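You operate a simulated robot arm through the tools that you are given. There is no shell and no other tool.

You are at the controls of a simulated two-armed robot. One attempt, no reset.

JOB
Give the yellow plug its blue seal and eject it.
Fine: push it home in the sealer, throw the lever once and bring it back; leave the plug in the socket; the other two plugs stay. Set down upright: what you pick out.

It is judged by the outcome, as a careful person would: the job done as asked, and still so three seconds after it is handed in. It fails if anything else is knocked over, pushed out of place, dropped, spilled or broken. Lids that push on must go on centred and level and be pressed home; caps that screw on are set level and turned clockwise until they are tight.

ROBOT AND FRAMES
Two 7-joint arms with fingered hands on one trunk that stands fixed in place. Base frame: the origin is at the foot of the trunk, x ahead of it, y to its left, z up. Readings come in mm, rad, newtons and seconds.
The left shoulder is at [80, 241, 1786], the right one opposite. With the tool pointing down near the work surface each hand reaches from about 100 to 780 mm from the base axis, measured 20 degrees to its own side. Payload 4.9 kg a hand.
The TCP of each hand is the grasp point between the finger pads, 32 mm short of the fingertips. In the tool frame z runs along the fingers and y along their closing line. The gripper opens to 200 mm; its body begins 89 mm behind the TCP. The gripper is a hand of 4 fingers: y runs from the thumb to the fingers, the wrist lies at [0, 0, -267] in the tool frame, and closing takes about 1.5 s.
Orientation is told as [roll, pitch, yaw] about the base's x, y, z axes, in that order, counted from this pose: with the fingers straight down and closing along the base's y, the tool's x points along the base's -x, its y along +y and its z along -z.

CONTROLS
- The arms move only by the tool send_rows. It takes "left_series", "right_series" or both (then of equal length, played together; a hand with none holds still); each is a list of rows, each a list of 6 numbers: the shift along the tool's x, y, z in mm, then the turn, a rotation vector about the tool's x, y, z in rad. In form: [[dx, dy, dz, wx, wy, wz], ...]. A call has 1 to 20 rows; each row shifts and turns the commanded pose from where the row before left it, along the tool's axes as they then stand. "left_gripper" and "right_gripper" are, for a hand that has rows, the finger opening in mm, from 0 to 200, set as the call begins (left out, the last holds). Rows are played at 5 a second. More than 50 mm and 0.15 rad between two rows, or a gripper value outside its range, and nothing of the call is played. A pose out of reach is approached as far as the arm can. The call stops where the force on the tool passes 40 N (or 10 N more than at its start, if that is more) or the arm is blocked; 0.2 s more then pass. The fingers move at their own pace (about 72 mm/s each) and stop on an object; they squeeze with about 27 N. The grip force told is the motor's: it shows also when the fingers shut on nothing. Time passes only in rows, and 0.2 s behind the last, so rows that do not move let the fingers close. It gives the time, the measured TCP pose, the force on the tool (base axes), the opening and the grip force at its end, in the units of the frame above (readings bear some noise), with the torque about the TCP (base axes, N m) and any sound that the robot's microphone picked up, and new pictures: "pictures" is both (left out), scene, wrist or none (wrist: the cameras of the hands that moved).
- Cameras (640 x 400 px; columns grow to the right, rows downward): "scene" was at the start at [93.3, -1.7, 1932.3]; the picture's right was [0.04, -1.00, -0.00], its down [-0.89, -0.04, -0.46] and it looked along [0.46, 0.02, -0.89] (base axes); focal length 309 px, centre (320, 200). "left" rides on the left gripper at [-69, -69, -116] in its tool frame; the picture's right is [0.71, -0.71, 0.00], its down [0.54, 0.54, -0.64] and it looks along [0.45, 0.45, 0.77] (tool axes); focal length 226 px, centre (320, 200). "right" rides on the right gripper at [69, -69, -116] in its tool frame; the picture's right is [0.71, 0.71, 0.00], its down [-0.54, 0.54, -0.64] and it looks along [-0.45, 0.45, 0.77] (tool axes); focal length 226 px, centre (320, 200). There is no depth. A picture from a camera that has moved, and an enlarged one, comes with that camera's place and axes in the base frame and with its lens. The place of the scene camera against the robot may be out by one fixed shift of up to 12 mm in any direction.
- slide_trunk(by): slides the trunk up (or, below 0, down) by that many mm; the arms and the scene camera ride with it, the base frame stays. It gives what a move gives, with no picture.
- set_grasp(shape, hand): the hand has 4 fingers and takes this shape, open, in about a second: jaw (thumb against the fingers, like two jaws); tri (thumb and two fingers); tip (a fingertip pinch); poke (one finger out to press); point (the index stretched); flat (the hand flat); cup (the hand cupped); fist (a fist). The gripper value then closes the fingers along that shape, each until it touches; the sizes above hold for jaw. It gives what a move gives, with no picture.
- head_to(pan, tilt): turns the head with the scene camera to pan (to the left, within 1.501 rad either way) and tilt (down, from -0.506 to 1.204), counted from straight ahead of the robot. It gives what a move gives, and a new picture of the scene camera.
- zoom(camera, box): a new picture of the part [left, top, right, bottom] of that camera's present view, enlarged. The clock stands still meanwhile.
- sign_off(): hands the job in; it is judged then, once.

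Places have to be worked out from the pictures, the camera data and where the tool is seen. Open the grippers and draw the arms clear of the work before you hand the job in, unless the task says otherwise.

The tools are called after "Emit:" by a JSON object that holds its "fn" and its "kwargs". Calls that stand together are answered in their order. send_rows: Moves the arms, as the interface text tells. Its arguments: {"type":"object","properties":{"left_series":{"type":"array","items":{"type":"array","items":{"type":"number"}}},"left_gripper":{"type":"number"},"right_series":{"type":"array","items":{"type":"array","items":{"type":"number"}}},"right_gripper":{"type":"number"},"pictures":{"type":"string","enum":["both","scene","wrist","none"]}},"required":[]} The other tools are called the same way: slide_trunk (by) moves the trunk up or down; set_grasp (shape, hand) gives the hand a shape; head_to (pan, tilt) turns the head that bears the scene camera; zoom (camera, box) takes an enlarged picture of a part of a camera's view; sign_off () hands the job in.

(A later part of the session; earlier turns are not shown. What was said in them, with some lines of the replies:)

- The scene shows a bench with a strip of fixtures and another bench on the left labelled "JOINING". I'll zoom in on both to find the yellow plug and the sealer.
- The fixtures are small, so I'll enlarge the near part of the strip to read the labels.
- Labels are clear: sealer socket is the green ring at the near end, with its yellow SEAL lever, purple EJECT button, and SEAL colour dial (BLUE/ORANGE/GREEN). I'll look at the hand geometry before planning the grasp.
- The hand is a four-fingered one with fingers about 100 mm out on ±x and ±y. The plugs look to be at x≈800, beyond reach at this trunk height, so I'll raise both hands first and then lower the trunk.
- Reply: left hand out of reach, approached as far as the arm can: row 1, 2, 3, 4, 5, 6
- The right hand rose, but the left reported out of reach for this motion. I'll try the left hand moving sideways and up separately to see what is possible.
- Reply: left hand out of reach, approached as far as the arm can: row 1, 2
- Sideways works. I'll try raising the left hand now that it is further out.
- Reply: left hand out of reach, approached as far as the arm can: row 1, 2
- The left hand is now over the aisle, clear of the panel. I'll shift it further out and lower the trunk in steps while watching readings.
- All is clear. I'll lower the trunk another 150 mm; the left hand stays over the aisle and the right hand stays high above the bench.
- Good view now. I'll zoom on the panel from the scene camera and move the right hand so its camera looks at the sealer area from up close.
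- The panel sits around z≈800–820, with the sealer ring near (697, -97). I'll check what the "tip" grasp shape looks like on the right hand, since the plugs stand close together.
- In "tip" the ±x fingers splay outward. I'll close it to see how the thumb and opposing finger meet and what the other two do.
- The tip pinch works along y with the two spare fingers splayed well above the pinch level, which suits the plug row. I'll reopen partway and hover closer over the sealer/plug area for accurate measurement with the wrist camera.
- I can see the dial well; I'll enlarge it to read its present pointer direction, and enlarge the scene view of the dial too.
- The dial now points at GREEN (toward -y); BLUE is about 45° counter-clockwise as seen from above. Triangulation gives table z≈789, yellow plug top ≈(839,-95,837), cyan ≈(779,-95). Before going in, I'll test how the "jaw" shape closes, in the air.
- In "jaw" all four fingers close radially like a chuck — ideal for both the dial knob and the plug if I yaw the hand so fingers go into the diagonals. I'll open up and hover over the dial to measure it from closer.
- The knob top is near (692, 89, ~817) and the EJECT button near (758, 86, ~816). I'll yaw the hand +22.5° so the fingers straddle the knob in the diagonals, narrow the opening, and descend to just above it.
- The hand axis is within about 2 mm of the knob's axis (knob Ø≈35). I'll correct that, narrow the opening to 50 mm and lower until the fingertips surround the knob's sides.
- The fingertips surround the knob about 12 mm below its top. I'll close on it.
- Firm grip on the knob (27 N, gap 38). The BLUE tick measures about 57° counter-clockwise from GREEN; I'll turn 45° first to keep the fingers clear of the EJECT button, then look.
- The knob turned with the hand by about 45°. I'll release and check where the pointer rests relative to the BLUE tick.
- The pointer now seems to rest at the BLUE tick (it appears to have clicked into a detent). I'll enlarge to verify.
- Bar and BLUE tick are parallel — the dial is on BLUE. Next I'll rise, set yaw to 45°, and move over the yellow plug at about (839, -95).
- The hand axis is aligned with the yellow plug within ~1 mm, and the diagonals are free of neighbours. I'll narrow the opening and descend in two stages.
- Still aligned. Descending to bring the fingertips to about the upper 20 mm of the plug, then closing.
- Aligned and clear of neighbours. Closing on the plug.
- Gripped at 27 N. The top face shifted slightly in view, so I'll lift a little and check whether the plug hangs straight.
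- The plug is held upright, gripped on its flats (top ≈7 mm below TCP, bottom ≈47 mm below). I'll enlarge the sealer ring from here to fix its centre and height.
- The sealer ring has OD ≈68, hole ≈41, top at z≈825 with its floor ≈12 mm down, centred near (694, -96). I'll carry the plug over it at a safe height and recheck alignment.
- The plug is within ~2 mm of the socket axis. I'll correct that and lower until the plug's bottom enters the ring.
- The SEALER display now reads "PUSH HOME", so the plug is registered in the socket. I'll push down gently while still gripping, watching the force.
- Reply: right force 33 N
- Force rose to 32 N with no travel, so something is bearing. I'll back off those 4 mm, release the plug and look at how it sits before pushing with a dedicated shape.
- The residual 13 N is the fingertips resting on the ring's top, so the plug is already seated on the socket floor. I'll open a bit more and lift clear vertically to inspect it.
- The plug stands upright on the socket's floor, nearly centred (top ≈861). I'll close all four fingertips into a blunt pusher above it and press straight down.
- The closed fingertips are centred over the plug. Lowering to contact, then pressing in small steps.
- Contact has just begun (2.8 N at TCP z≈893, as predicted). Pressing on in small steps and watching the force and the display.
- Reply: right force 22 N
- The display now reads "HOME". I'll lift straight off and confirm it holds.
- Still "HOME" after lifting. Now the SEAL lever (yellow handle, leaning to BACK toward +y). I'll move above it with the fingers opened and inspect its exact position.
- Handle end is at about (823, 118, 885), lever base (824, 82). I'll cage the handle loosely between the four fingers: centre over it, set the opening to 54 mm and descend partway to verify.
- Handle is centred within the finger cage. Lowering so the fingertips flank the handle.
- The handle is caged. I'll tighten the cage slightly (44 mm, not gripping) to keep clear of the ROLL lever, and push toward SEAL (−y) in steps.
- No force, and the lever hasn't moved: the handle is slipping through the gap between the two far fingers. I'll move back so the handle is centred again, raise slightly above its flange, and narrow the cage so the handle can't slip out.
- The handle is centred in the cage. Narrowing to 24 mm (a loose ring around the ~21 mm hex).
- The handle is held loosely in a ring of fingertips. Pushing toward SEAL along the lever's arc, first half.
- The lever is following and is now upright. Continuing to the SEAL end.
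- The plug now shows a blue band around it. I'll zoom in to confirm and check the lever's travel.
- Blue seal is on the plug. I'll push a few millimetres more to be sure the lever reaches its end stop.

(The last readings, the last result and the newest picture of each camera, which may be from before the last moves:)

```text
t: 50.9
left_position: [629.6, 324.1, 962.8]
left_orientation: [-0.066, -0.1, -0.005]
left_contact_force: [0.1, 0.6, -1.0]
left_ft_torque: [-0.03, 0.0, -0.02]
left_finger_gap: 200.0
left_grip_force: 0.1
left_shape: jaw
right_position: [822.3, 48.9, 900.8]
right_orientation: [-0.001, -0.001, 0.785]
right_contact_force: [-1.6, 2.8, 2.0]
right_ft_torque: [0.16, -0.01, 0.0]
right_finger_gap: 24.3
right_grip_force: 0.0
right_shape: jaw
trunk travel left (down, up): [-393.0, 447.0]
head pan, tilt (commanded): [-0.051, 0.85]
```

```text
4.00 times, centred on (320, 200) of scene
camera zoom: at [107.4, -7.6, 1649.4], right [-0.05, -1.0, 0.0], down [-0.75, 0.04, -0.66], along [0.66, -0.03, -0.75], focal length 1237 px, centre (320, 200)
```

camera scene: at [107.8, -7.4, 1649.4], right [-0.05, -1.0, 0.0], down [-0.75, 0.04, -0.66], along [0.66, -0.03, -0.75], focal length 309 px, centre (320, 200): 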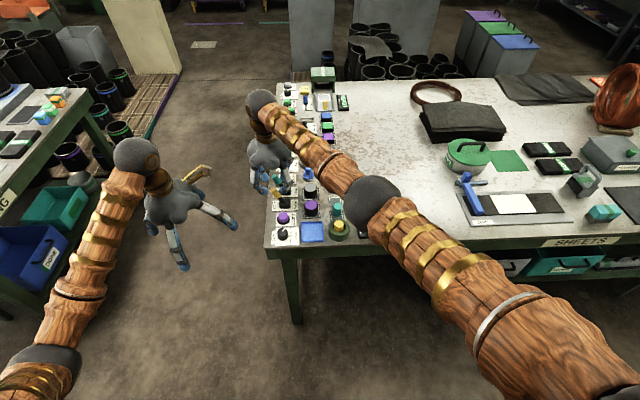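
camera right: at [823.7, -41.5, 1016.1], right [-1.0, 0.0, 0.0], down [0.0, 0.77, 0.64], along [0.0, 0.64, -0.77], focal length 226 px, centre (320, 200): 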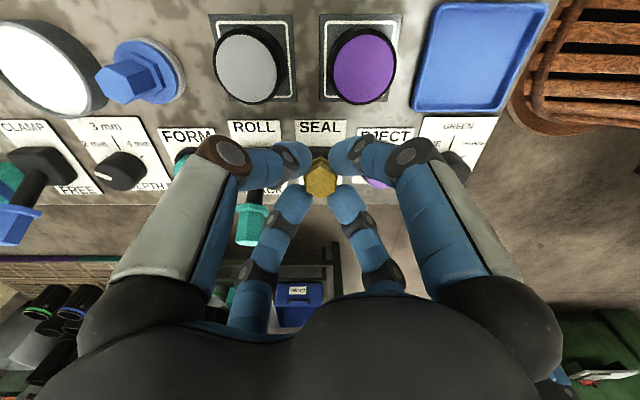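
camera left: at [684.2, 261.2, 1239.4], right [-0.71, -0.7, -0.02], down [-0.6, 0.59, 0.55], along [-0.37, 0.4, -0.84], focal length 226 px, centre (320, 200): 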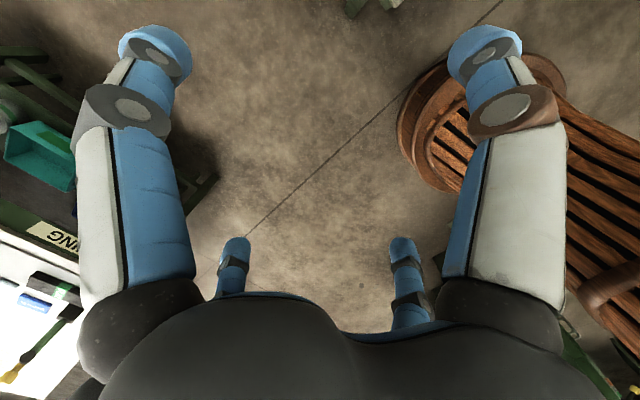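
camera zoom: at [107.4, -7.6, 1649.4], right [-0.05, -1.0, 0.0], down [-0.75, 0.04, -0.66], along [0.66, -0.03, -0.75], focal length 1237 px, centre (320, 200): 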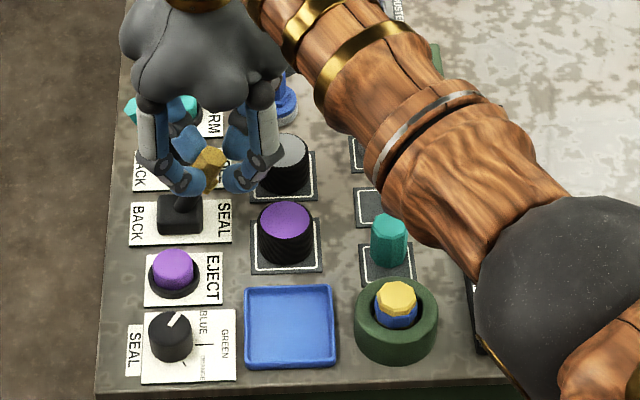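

A slight counterforce shows the lever is at its stop. Now bringing it back along the arc to BACK.

Emit:
{"fn": "send_rows", "kwargs": {"right_series": [[-4.24, 4.24, -1.4, 0, 0, 0], [-4.24, 4.24, -1.4, 0, 0, 0], [-4.24, 4.24, -1.4, 0, 0, 0], [-4.24, 4.24, -1.2, 0, 0, 0], [-4.24, 4.24, -0.6, 0, 0, 0], [-4.24, 4.24, 0.6, 0, 0, 0], [-4.24, 4.24, 1.2, 0, 0, 0], [-4.24, 4.24, 1.2, 0, 0, 0], [-4.24, 4.24, 1.2, 0, 0, 0], [-4.24, 4.24, 1.2, 0, 0, 0]], "pictures": "wrist"}}

Emit:
{"fn": "zoom", "kwargs": {"camera": "right", "box": [240, 110, 400, 230]}}

Emit:
{"fn": "zoom", "kwargs": {"camera": "scene", "box": [240, 130, 390, 250]}}

```text
t: 53.1
left_position: [629.4, 323.1, 963.2]
left_orientation: [-0.066, -0.102, -0.005]
left_contact_force: [-0.4, 0.4, 0.1]
left_ft_torque: [-0.01, 0.01, 0.01]
left_finger_gap: 200.1
left_grip_force: 0.1
left_shape: jaw
right_position: [824.6, 108.2, 898.9]
right_orientation: [0.0, -0.001, 0.786]
right_contact_force: [-0.5, -0.3, -0.6]
right_ft_torque: [0.0, 0.0, 0.02]
right_finger_gap: 24.0
right_grip_force: 0.1
right_shape: jaw
trunk travel left (down, up): [-393.0, 447.0]
head pan, tilt (commanded): [-0.051, 0.85]
camera right: at [823.9, 9.8, 1015.3], right [-1.0, 0.0, 0.0], down [0.0, 0.77, 0.64], along [0.0, 0.64, -0.77], focal length 226 px, centre (320, 200)
```

right: 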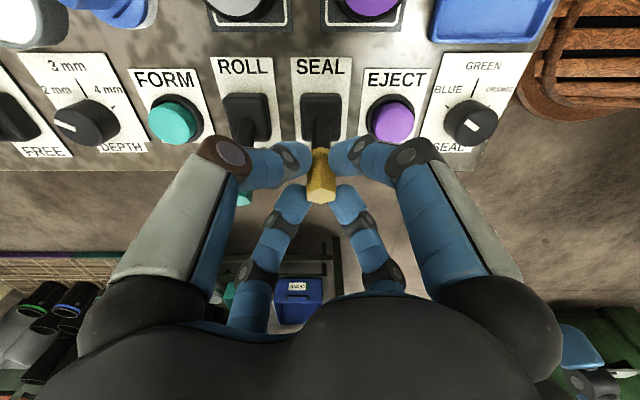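

```text
3.33 times, centred on (320, 170) of right
camera zoom: at [823.9, 9.8, 1015.3], right [-1.0, 0.0, 0.0], down [0.0, 0.77, 0.64], along [0.0, 0.64, -0.77], focal length 754 px, centre (320, 300)
```

zoom: 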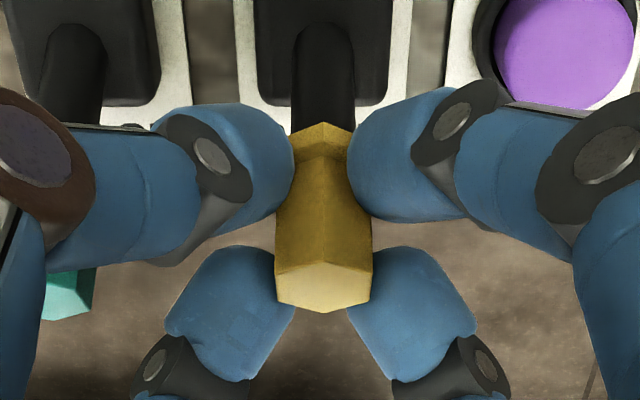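

```text
3.33 times, centred on (315, 190) of scene
camera zoom: at [107.7, -7.6, 1649.3], right [-0.05, -1.0, 0.0], down [-0.75, 0.04, -0.66], along [0.66, -0.03, -0.75], focal length 1031 px, centre (337, 233)
```

zoom: 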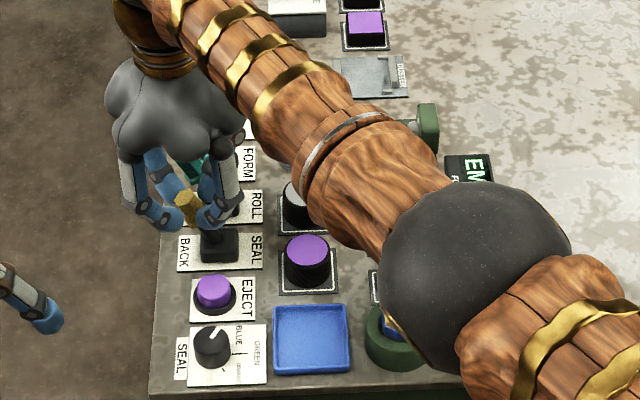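

The lever is back near its original lean. A few more millimetres to make sure it's fully at the BACK stop.

Emit:
{"fn": "send_rows", "kwargs": {"right_series": [[-1.6, 1.6, 0.4, 0, 0, 0], [-1.6, 1.6, 0.4, 0, 0, 0], [-1.6, 1.6, 0.4, 0, 0, 0]], "pictures": "wrist"}}

Emit:
{"fn": "zoom", "kwargs": {"camera": "right", "box": [240, 110, 400, 230]}}

```text
t: 53.9
left_position: [629.8, 321.5, 963.6]
left_orientation: [-0.065, -0.1, -0.005]
left_contact_force: [1.1, -0.3, 0.0]
left_ft_torque: [-0.02, 0.01, 0.0]
left_finger_gap: 199.9
left_grip_force: 0.1
left_shape: jaw
right_position: [824.2, 113.8, 899.1]
right_orientation: [-0.001, -0.002, 0.784]
right_contact_force: [-0.2, -1.5, 0.3]
right_ft_torque: [-0.05, -0.01, 0.01]
right_finger_gap: 24.1
right_grip_force: 0.1
right_shape: jaw
trunk travel left (down, up): [-393.0, 447.0]
head pan, tilt (commanded): [-0.051, 0.85]
camera right: at [823.6, 15.8, 1013.8], right [-1.0, 0.0, 0.0], down [0.0, 0.77, 0.64], along [0.0, 0.64, -0.77], focal length 226 px, centre (320, 200)
```

right: 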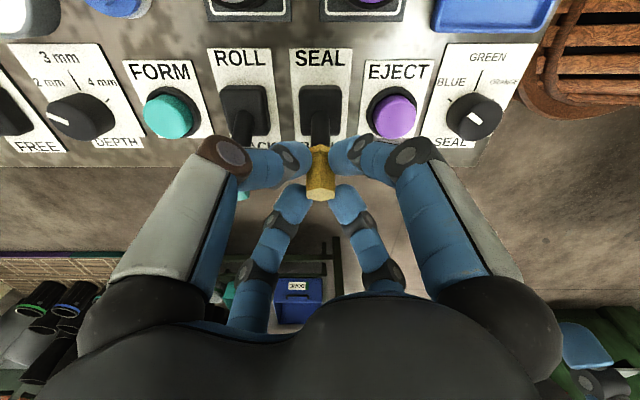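

```text
3.33 times, centred on (320, 170) of right
camera zoom: at [823.6, 15.8, 1013.8], right [-1.0, 0.0, 0.0], down [0.0, 0.77, 0.64], along [0.0, 0.64, -0.77], focal length 754 px, centre (320, 300)
```

zoom: 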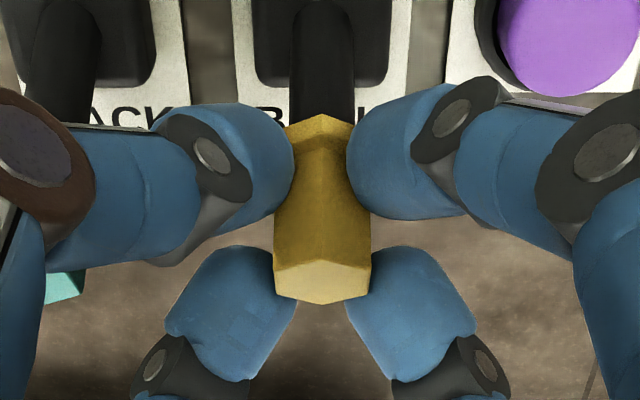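

The handle has stopped following, so it's at the BACK stop. Opening the cage and rising clear.

Emit:
{"fn": "send_rows", "kwargs": {"right_series": [[0, 0, 0, 0, 0, 0], [0, 0, 0, 0, 0, 0], [0, 0, -20, 0, 0, 0], [0, 0, -30, 0, 0, 0], [0, 0, -40, 0, 0, 0]], "right_gripper": 54, "pictures": "both"}}

Emit:
{"fn": "zoom", "kwargs": {"camera": "right", "box": [220, 60, 420, 220]}}

Emit:
{"fn": "zoom", "kwargs": {"camera": "scene", "box": [240, 130, 390, 250]}}

```text
t: 55.1
left_position: [629.6, 322.5, 962.9]
left_orientation: [-0.067, -0.102, -0.006]
left_contact_force: [-0.2, -0.1, -0.3]
left_ft_torque: [-0.01, 0.01, 0.01]
left_finger_gap: 200.0
left_grip_force: 0.0
left_shape: jaw
right_position: [823.2, 115.4, 988.9]
right_orientation: [0.001, -0.001, 0.786]
right_contact_force: [0.0, -0.6, -0.7]
right_ft_torque: [-0.01, -0.02, 0.02]
right_finger_gap: 53.6
right_grip_force: 0.2
right_shape: jaw
trunk travel left (down, up): [-393.0, 447.0]
head pan, tilt (commanded): [-0.051, 0.85]
camera scene: at [106.9, -8.1, 1649.3], right [-0.05, -1.0, 0.0], down [-0.75, 0.04, -0.66], along [0.66, -0.03, -0.75], focal length 309 px, centre (320, 200)
camera right: at [823.6, 16.2, 1104.6], right [-1.0, 0.0, 0.0], down [0.0, 0.77, 0.64], along [0.0, 0.64, -0.77], focal length 226 px, centre (320, 200)
```

scene: 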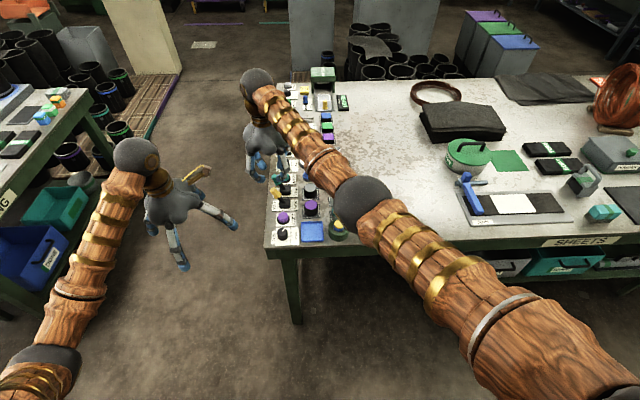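
right: 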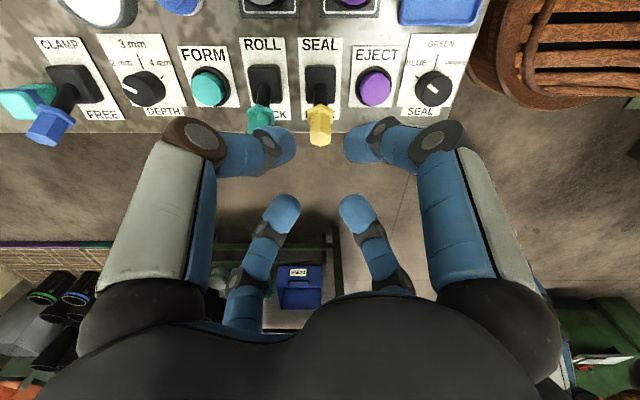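

```text
2.50 times, centred on (320, 140) of right
camera zoom: at [823.6, 16.2, 1104.6], right [-1.0, 0.0, 0.0], down [0.0, 0.77, 0.64], along [0.0, 0.64, -0.77], focal length 565 px, centre (320, 350)
```

zoom: 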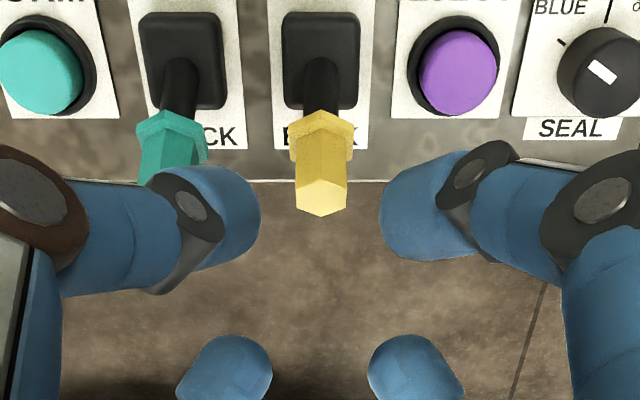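

```text
3.33 times, centred on (315, 190) of scene
camera zoom: at [106.9, -8.1, 1649.3], right [-0.05, -1.0, 0.0], down [-0.75, 0.04, -0.66], along [0.66, -0.03, -0.75], focal length 1031 px, centre (337, 233)
```

zoom: 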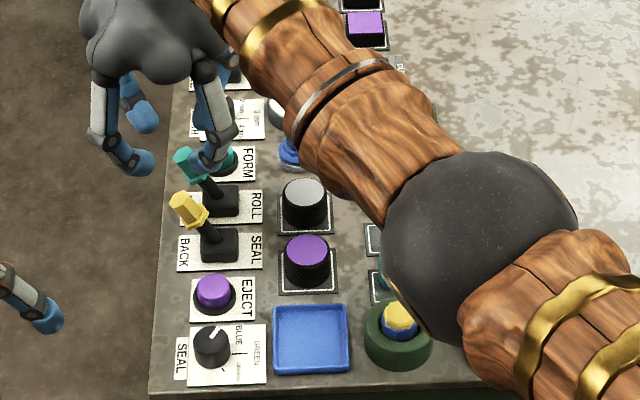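

The lever is fully back, and the sealed plug sits in the ring. Next is the EJECT button at about (758, 86): I'll move above it, yaw the hand so no finger points at the lever handle, and close the fingers into a pusher.

Emit:
{"fn": "send_rows", "kwargs": {"right_series": [[33.6, 13.1, 0, 0, 0, 0], [33.6, 13.1, 0, 0, 0, 0], [0, 0, 0, 0, 0, -0.131], [0, 0, 0, 0, 0, -0.131], [0, 0, 0, 0, 0, -0.131], [0, 0, 0, 0, 0, 0]], "right_gripper": 54, "pictures": "wrist"}}

Emit:
{"fn": "zoom", "kwargs": {"camera": "right", "box": [240, 60, 400, 180]}}

```text
t: 56.5
left_position: [629.0, 323.1, 962.5]
left_orientation: [-0.065, -0.1, -0.004]
left_contact_force: [-0.2, 0.4, -0.7]
left_ft_torque: [0.03, -0.04, 0.01]
left_finger_gap: 199.7
left_grip_force: 0.1
left_shape: jaw
right_position: [758.2, 83.9, 986.6]
right_orientation: [-0.001, 0.001, 1.18]
right_contact_force: [-0.4, 0.5, -0.1]
right_ft_torque: [0.0, 0.0, -0.04]
right_finger_gap: 53.6
right_grip_force: 0.1
right_shape: jaw
trunk travel left (down, up): [-393.0, 447.0]
head pan, tilt (commanded): [-0.051, 0.85]
camera right: at [795.5, -5.3, 1103.5], right [-0.92, -0.38, 0.0], down [-0.29, 0.71, 0.64], along [-0.25, 0.59, -0.77], focal length 226 px, centre (320, 200)
```

right: 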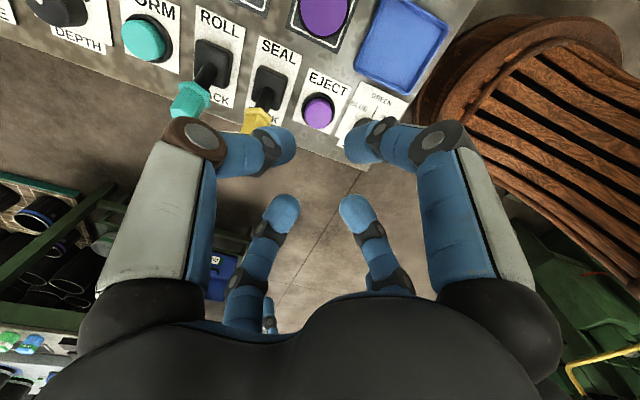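

```text
3.33 times, centred on (320, 120) of right
camera zoom: at [795.5, -5.3, 1103.5], right [-0.92, -0.38, 0.0], down [-0.29, 0.71, 0.64], along [-0.25, 0.59, -0.77], focal length 754 px, centre (320, 467)
```

zoom: 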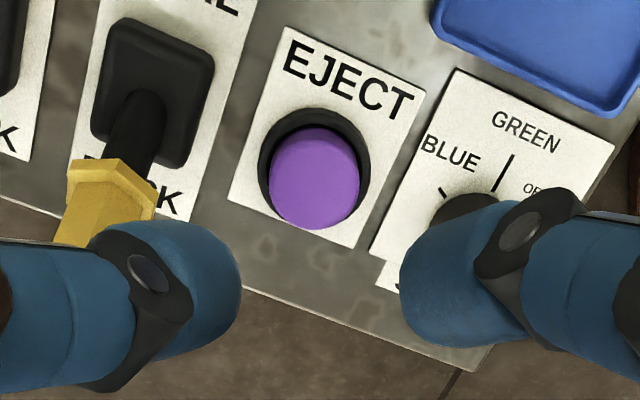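

The EJECT button is centred under the hand within ~3 mm. I'll correct, close the fingers and descend to just above the button.

Emit:
{"fn": "send_rows", "kwargs": {"right_series": [[-3.2, 1.1, 0, 0, 0, 0], [0, 0, 0, 0, 0, 0], [0, 0, 25, 0, 0, 0], [0, 0, 30, 0, 0, 0], [0, 0, 35, 0, 0, 0], [0, 0, 30, 0, 0, 0]], "right_gripper": 0, "pictures": "wrist"}}

Emit:
{"fn": "zoom", "kwargs": {"camera": "right", "box": [240, 80, 400, 200]}}

Emit:
{"fn": "zoom", "kwargs": {"camera": "scene", "box": [250, 160, 390, 250]}}

```text
t: 57.9
left_position: [629.9, 322.6, 962.6]
left_orientation: [-0.065, -0.101, -0.006]
left_contact_force: [-1.2, -0.2, 0.1]
left_ft_torque: [0.0, -0.03, -0.02]
left_finger_gap: 199.9
left_grip_force: 0.1
left_shape: jaw
right_position: [757.8, 88.9, 868.2]
right_orientation: [-0.001, 0.001, 1.178]
right_contact_force: [0.4, 0.2, -1.4]
right_ft_torque: [-0.03, 0.02, 0.0]
right_finger_gap: 0.0
right_grip_force: 26.7
right_shape: jaw
trunk travel left (down, up): [-393.0, 447.0]
head pan, tilt (commanded): [-0.051, 0.85]
camera right: at [795.5, -2.4, 984.0], right [-0.92, -0.38, 0.0], down [-0.29, 0.71, 0.64], along [-0.25, 0.59, -0.77], focal length 226 px, centre (320, 200)
```

right: 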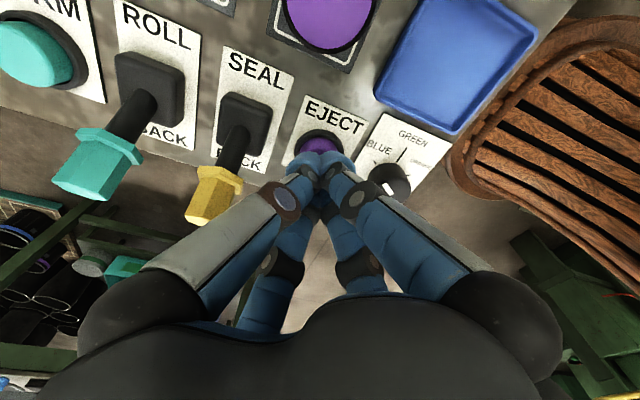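

```text
3.33 times, centred on (320, 140) of right
camera zoom: at [795.5, -2.4, 984.0], right [-0.92, -0.38, 0.0], down [-0.29, 0.71, 0.64], along [-0.25, 0.59, -0.77], focal length 754 px, centre (320, 400)
```

zoom: 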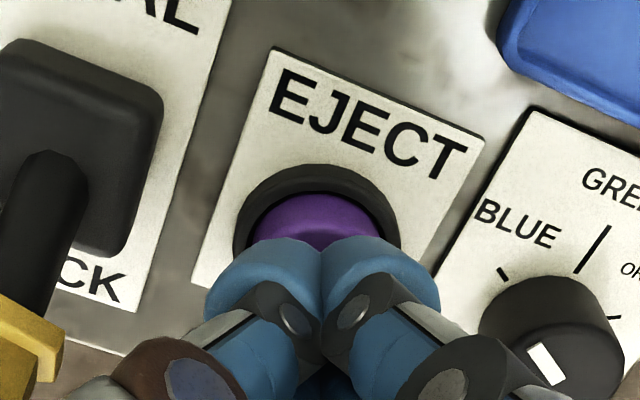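

```text
4.44 times, centred on (320, 205) of scene
camera zoom: at [108.1, -8.1, 1649.4], right [-0.05, -1.0, 0.0], down [-0.75, 0.04, -0.66], along [0.66, -0.03, -0.75], focal length 1374 px, centre (320, 178)
```

zoom: 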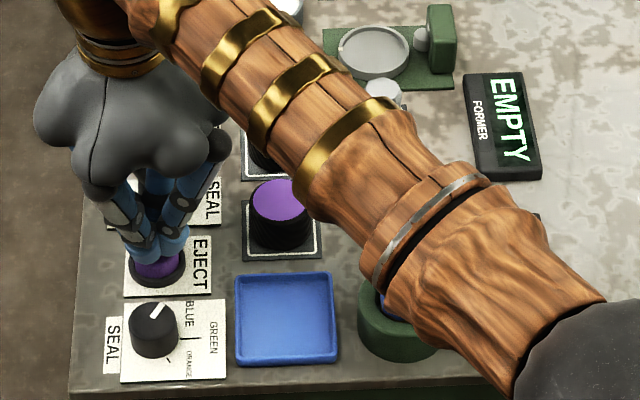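

The pusher is right above EJECT and clear of the dial and lever. Pressing down gently in small steps.

Emit:
{"fn": "send_rows", "kwargs": {"right_series": [[0, 0, 10, 0, 0, 0], [0, 0, 5, 0, 0, 0], [0, 0, 3, 0, 0, 0], [0, 0, 2, 0, 0, 0]], "pictures": "wrist"}}

Emit:
{"fn": "zoom", "kwargs": {"camera": "scene", "box": [250, 160, 390, 250]}}

```text
t: 58.9
left_position: [627.4, 322.0, 965.4]
left_orientation: [-0.064, -0.105, -0.005]
left_contact_force: [0.7, -0.8, -0.6]
left_ft_torque: [0.02, -0.02, -0.02]
left_finger_gap: 200.1
left_grip_force: 0.0
left_shape: jaw
right_position: [756.7, 87.7, 854.0]
right_orientation: [-0.005, -0.008, 1.178]
right_contact_force: [3.2, -3.0, 38.7]
right_ft_torque: [-0.19, 0.13, 0.03]
right_finger_gap: 0.0
right_grip_force: 27.2
right_shape: jaw
trunk travel left (down, up): [-393.0, 447.0]
head pan, tilt (commanded): [-0.051, 0.85]
heard: click
camera right: at [793.4, -2.8, 969.8], right [-0.92, -0.38, -0.01], down [-0.3, 0.71, 0.64], along [-0.24, 0.6, -0.77], focal length 226 px, centre (320, 200)
```

right: 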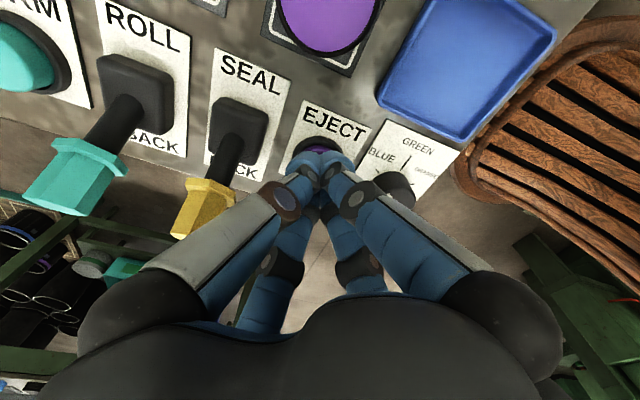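

```text
4.44 times, centred on (320, 205) of scene
camera zoom: at [102.6, -9.2, 1650.2], right [-0.05, -1.0, 0.0], down [-0.75, 0.04, -0.66], along [0.66, -0.03, -0.75], focal length 1374 px, centre (320, 178)
```

zoom: 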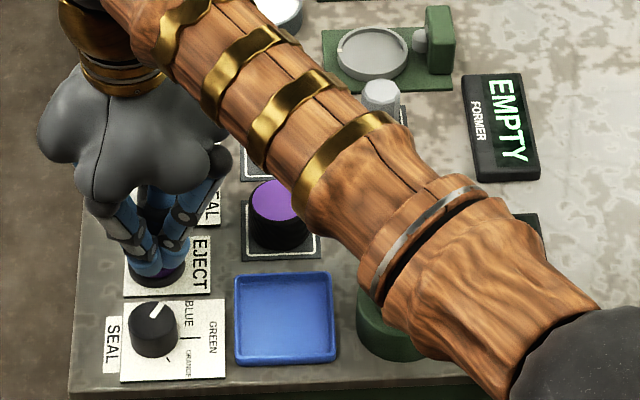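

A click was heard at 38.7 N — the button went down. Releasing upward and then moving away to inspect the plug and display.

Emit:
{"fn": "send_rows", "kwargs": {"right_series": [[0, 0, -5, 0, 0, 0], [0, 0, -5, 0, 0, 0], [0, 0, -25, 0, 0, 0], [0, 0, -40, 0, 0, 0], [0, 0, -45, 0, 0, 0], [0, 0, -45, 0, 0, 0], [0, 0, -30, 0, 0, 0]], "pictures": "both"}}

Emit:
{"fn": "zoom", "kwargs": {"camera": "scene", "box": [250, 160, 390, 250]}}

```text
t: 60.5
left_position: [628.5, 321.4, 963.0]
left_orientation: [-0.067, -0.102, -0.004]
left_contact_force: [-0.2, 0.6, -0.3]
left_ft_torque: [0.0, -0.01, 0.01]
left_finger_gap: 200.0
left_grip_force: 0.1
left_shape: jaw
right_position: [757.3, 86.9, 1044.1]
right_orientation: [0.0, 0.0, 1.179]
right_contact_force: [0.3, 0.6, 0.2]
right_ft_torque: [-0.04, 0.0, -0.04]
right_finger_gap: 0.0
right_grip_force: 26.9
right_shape: jaw
trunk travel left (down, up): [-393.0, 447.0]
head pan, tilt (commanded): [-0.051, 0.85]
camera scene: at [107.4, -8.9, 1649.3], right [-0.05, -1.0, 0.0], down [-0.75, 0.04, -0.66], along [0.66, -0.03, -0.75], focal length 309 px, centre (320, 200)
camera right: at [794.4, -3.1, 1159.3], right [-0.92, -0.38, 0.0], down [-0.29, 0.71, 0.64], along [-0.25, 0.59, -0.77], focal length 226 px, centre (320, 200)
```

scene: 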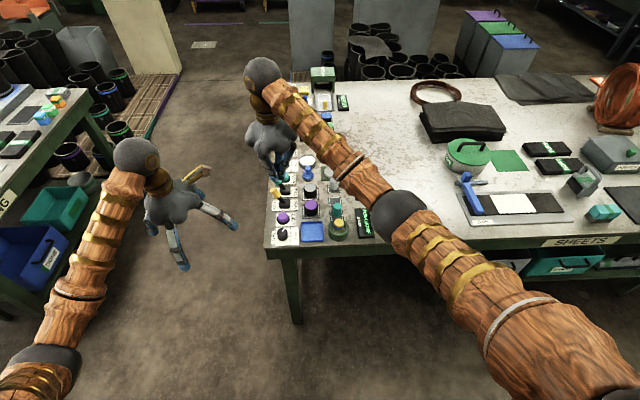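
right: 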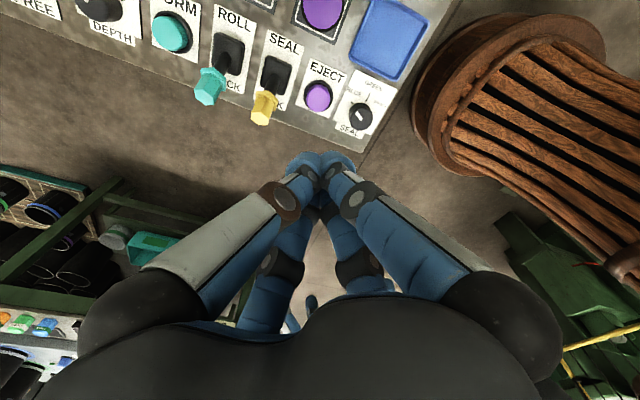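

```text
4.44 times, centred on (320, 205) of scene
camera zoom: at [107.4, -8.9, 1649.3], right [-0.05, -1.0, 0.0], down [-0.75, 0.04, -0.66], along [0.66, -0.03, -0.75], focal length 1374 px, centre (320, 178)
```

zoom: 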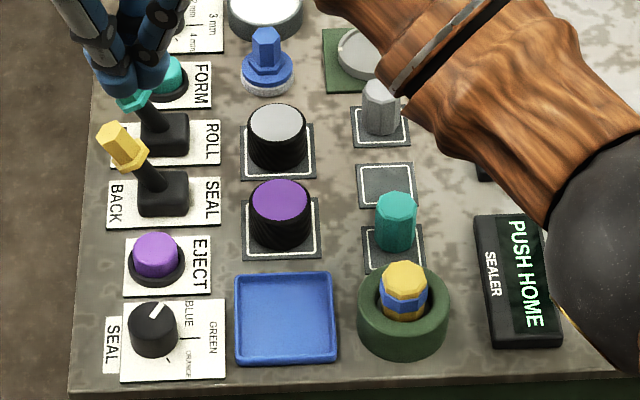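

The plug has popped up with its blue band and the display went back from HOME to PUSH HOME, so it's ejected and still in the socket. I'll open the right hand and retract it to the side, clear of the work.

Emit:
{"fn": "send_rows", "kwargs": {"right_series": [[44.7, -4.5, 0, 0, 0, 0], [44.7, -4.5, 0, 0, 0, 0], [44.7, -4.5, 0, 0, 0, 0], [44.7, -4.5, 0, 0, 0, 0], [44.7, -4.5, 0, 0, 0, 0], [44.7, -4.5, 0, 0, 0, 0], [44.7, -4.5, 0, 0, 0, 0], [44.7, -4.5, 0, 0, 0, 0], [44.7, -4.5, 0, 0, 0, 0], [0, 0, 0, 0, 0, 0]], "right_gripper": 150, "pictures": "both"}}

Emit:
{"fn": "zoom", "kwargs": {"camera": "scene", "box": [255, 150, 395, 250]}}

Emit:
{"fn": "zoom", "kwargs": {"camera": "scene", "box": [320, 190, 390, 250]}}

```text
t: 62.7
left_position: [630.1, 321.2, 962.2]
left_orientation: [-0.068, -0.102, -0.005]
left_contact_force: [0.2, 0.5, -1.6]
left_ft_torque: [-0.02, -0.03, -0.03]
left_finger_gap: 200.2
left_grip_force: 0.1
left_shape: jaw
right_position: [641.8, -299.2, 1042.7]
right_orientation: [0.001, 0.002, 1.179]
right_contact_force: [-0.4, 0.7, 0.6]
right_ft_torque: [-0.03, 0.04, -0.01]
right_finger_gap: 150.2
right_grip_force: 0.1
right_shape: jaw
trunk travel left (down, up): [-393.0, 447.0]
head pan, tilt (commanded): [-0.051, 0.85]
camera scene: at [108.3, -7.1, 1649.3], right [-0.05, -1.0, 0.0], down [-0.75, 0.04, -0.66], along [0.66, -0.03, -0.75], focal length 309 px, centre (320, 200)
camera right: at [679.2, -389.4, 1158.1], right [-0.92, -0.38, 0.0], down [-0.29, 0.71, 0.64], along [-0.25, 0.59, -0.77], focal length 226 px, centre (320, 200)
```

scene: 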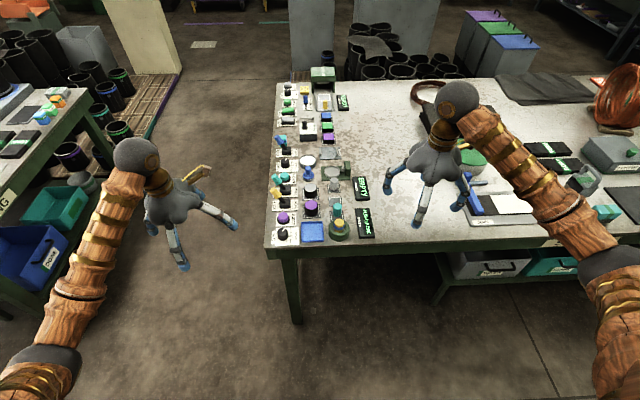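
right: 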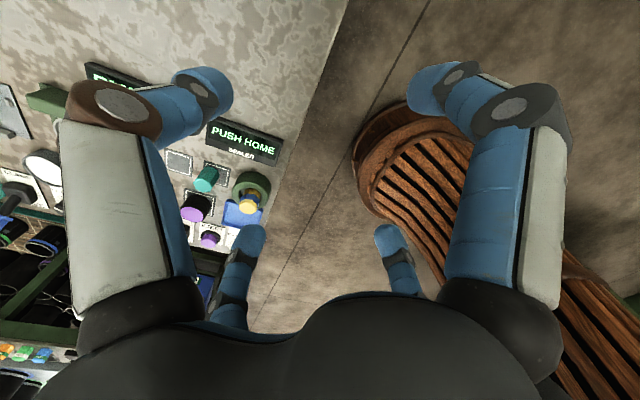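

```text
4.00 times, centred on (325, 200) of scene
camera zoom: at [108.3, -7.1, 1649.3], right [-0.05, -1.0, 0.0], down [-0.75, 0.04, -0.66], along [0.66, -0.03, -0.75], focal length 1237 px, centre (300, 200)
```

zoom: 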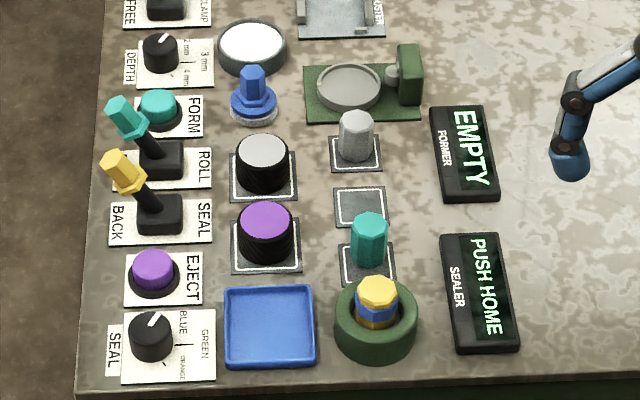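

```text
6.67 times, centred on (355, 220) of scene
camera zoom: at [108.3, -7.1, 1649.3], right [-0.05, -1.0, 0.0], down [-0.75, 0.04, -0.66], along [0.66, -0.03, -0.75], focal length 2062 px, centre (87, 67)
```

zoom: 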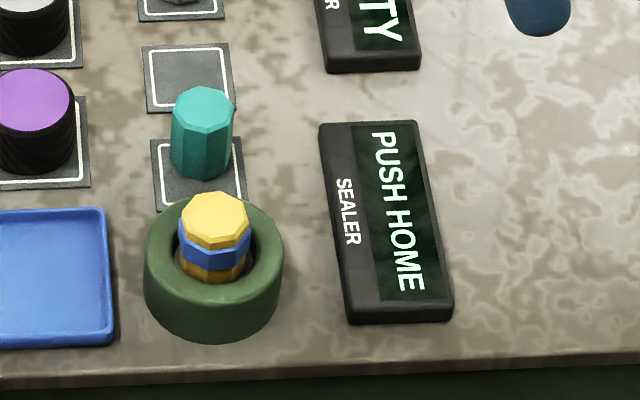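

Everything is as asked. The yellow plug stands upright in the socket, ejected and with a blue seal. The lever is back at BACK, the dial is on BLUE, and the grey and cyan plugs and all else are unmoved. Both hands are open and clear, so I'm handing in.

Emit:
{"fn": "sign_off", "kwargs": {}}

```text
The job is handed in.
```

The yellow plug now has its blue seal and is ejected. It stands upright in the sealer socket, where you asked it to be left.

- **Dial:** I turned the SEAL dial from GREEN to BLUE before sealing, and it is still on BLUE.
- **Push home:** I set the plug in the socket and pressed it down until the display read HOME.
- **Lever:** I threw the SEAL lever to its stop once and brought it back to BACK. My first attempt slipped past the handle without moving it, so the lever was only thrown once. The blue band showed on the plug after the throw.
- **Eject:** I pressed EJECT once and heard a click. The plug came up with its blue band, and the display went back to PUSH HOME.

The grey and cyan plugs are where they were, and in the last pictures nothing else on the bench had moved. Both hands are open and clear of the work.
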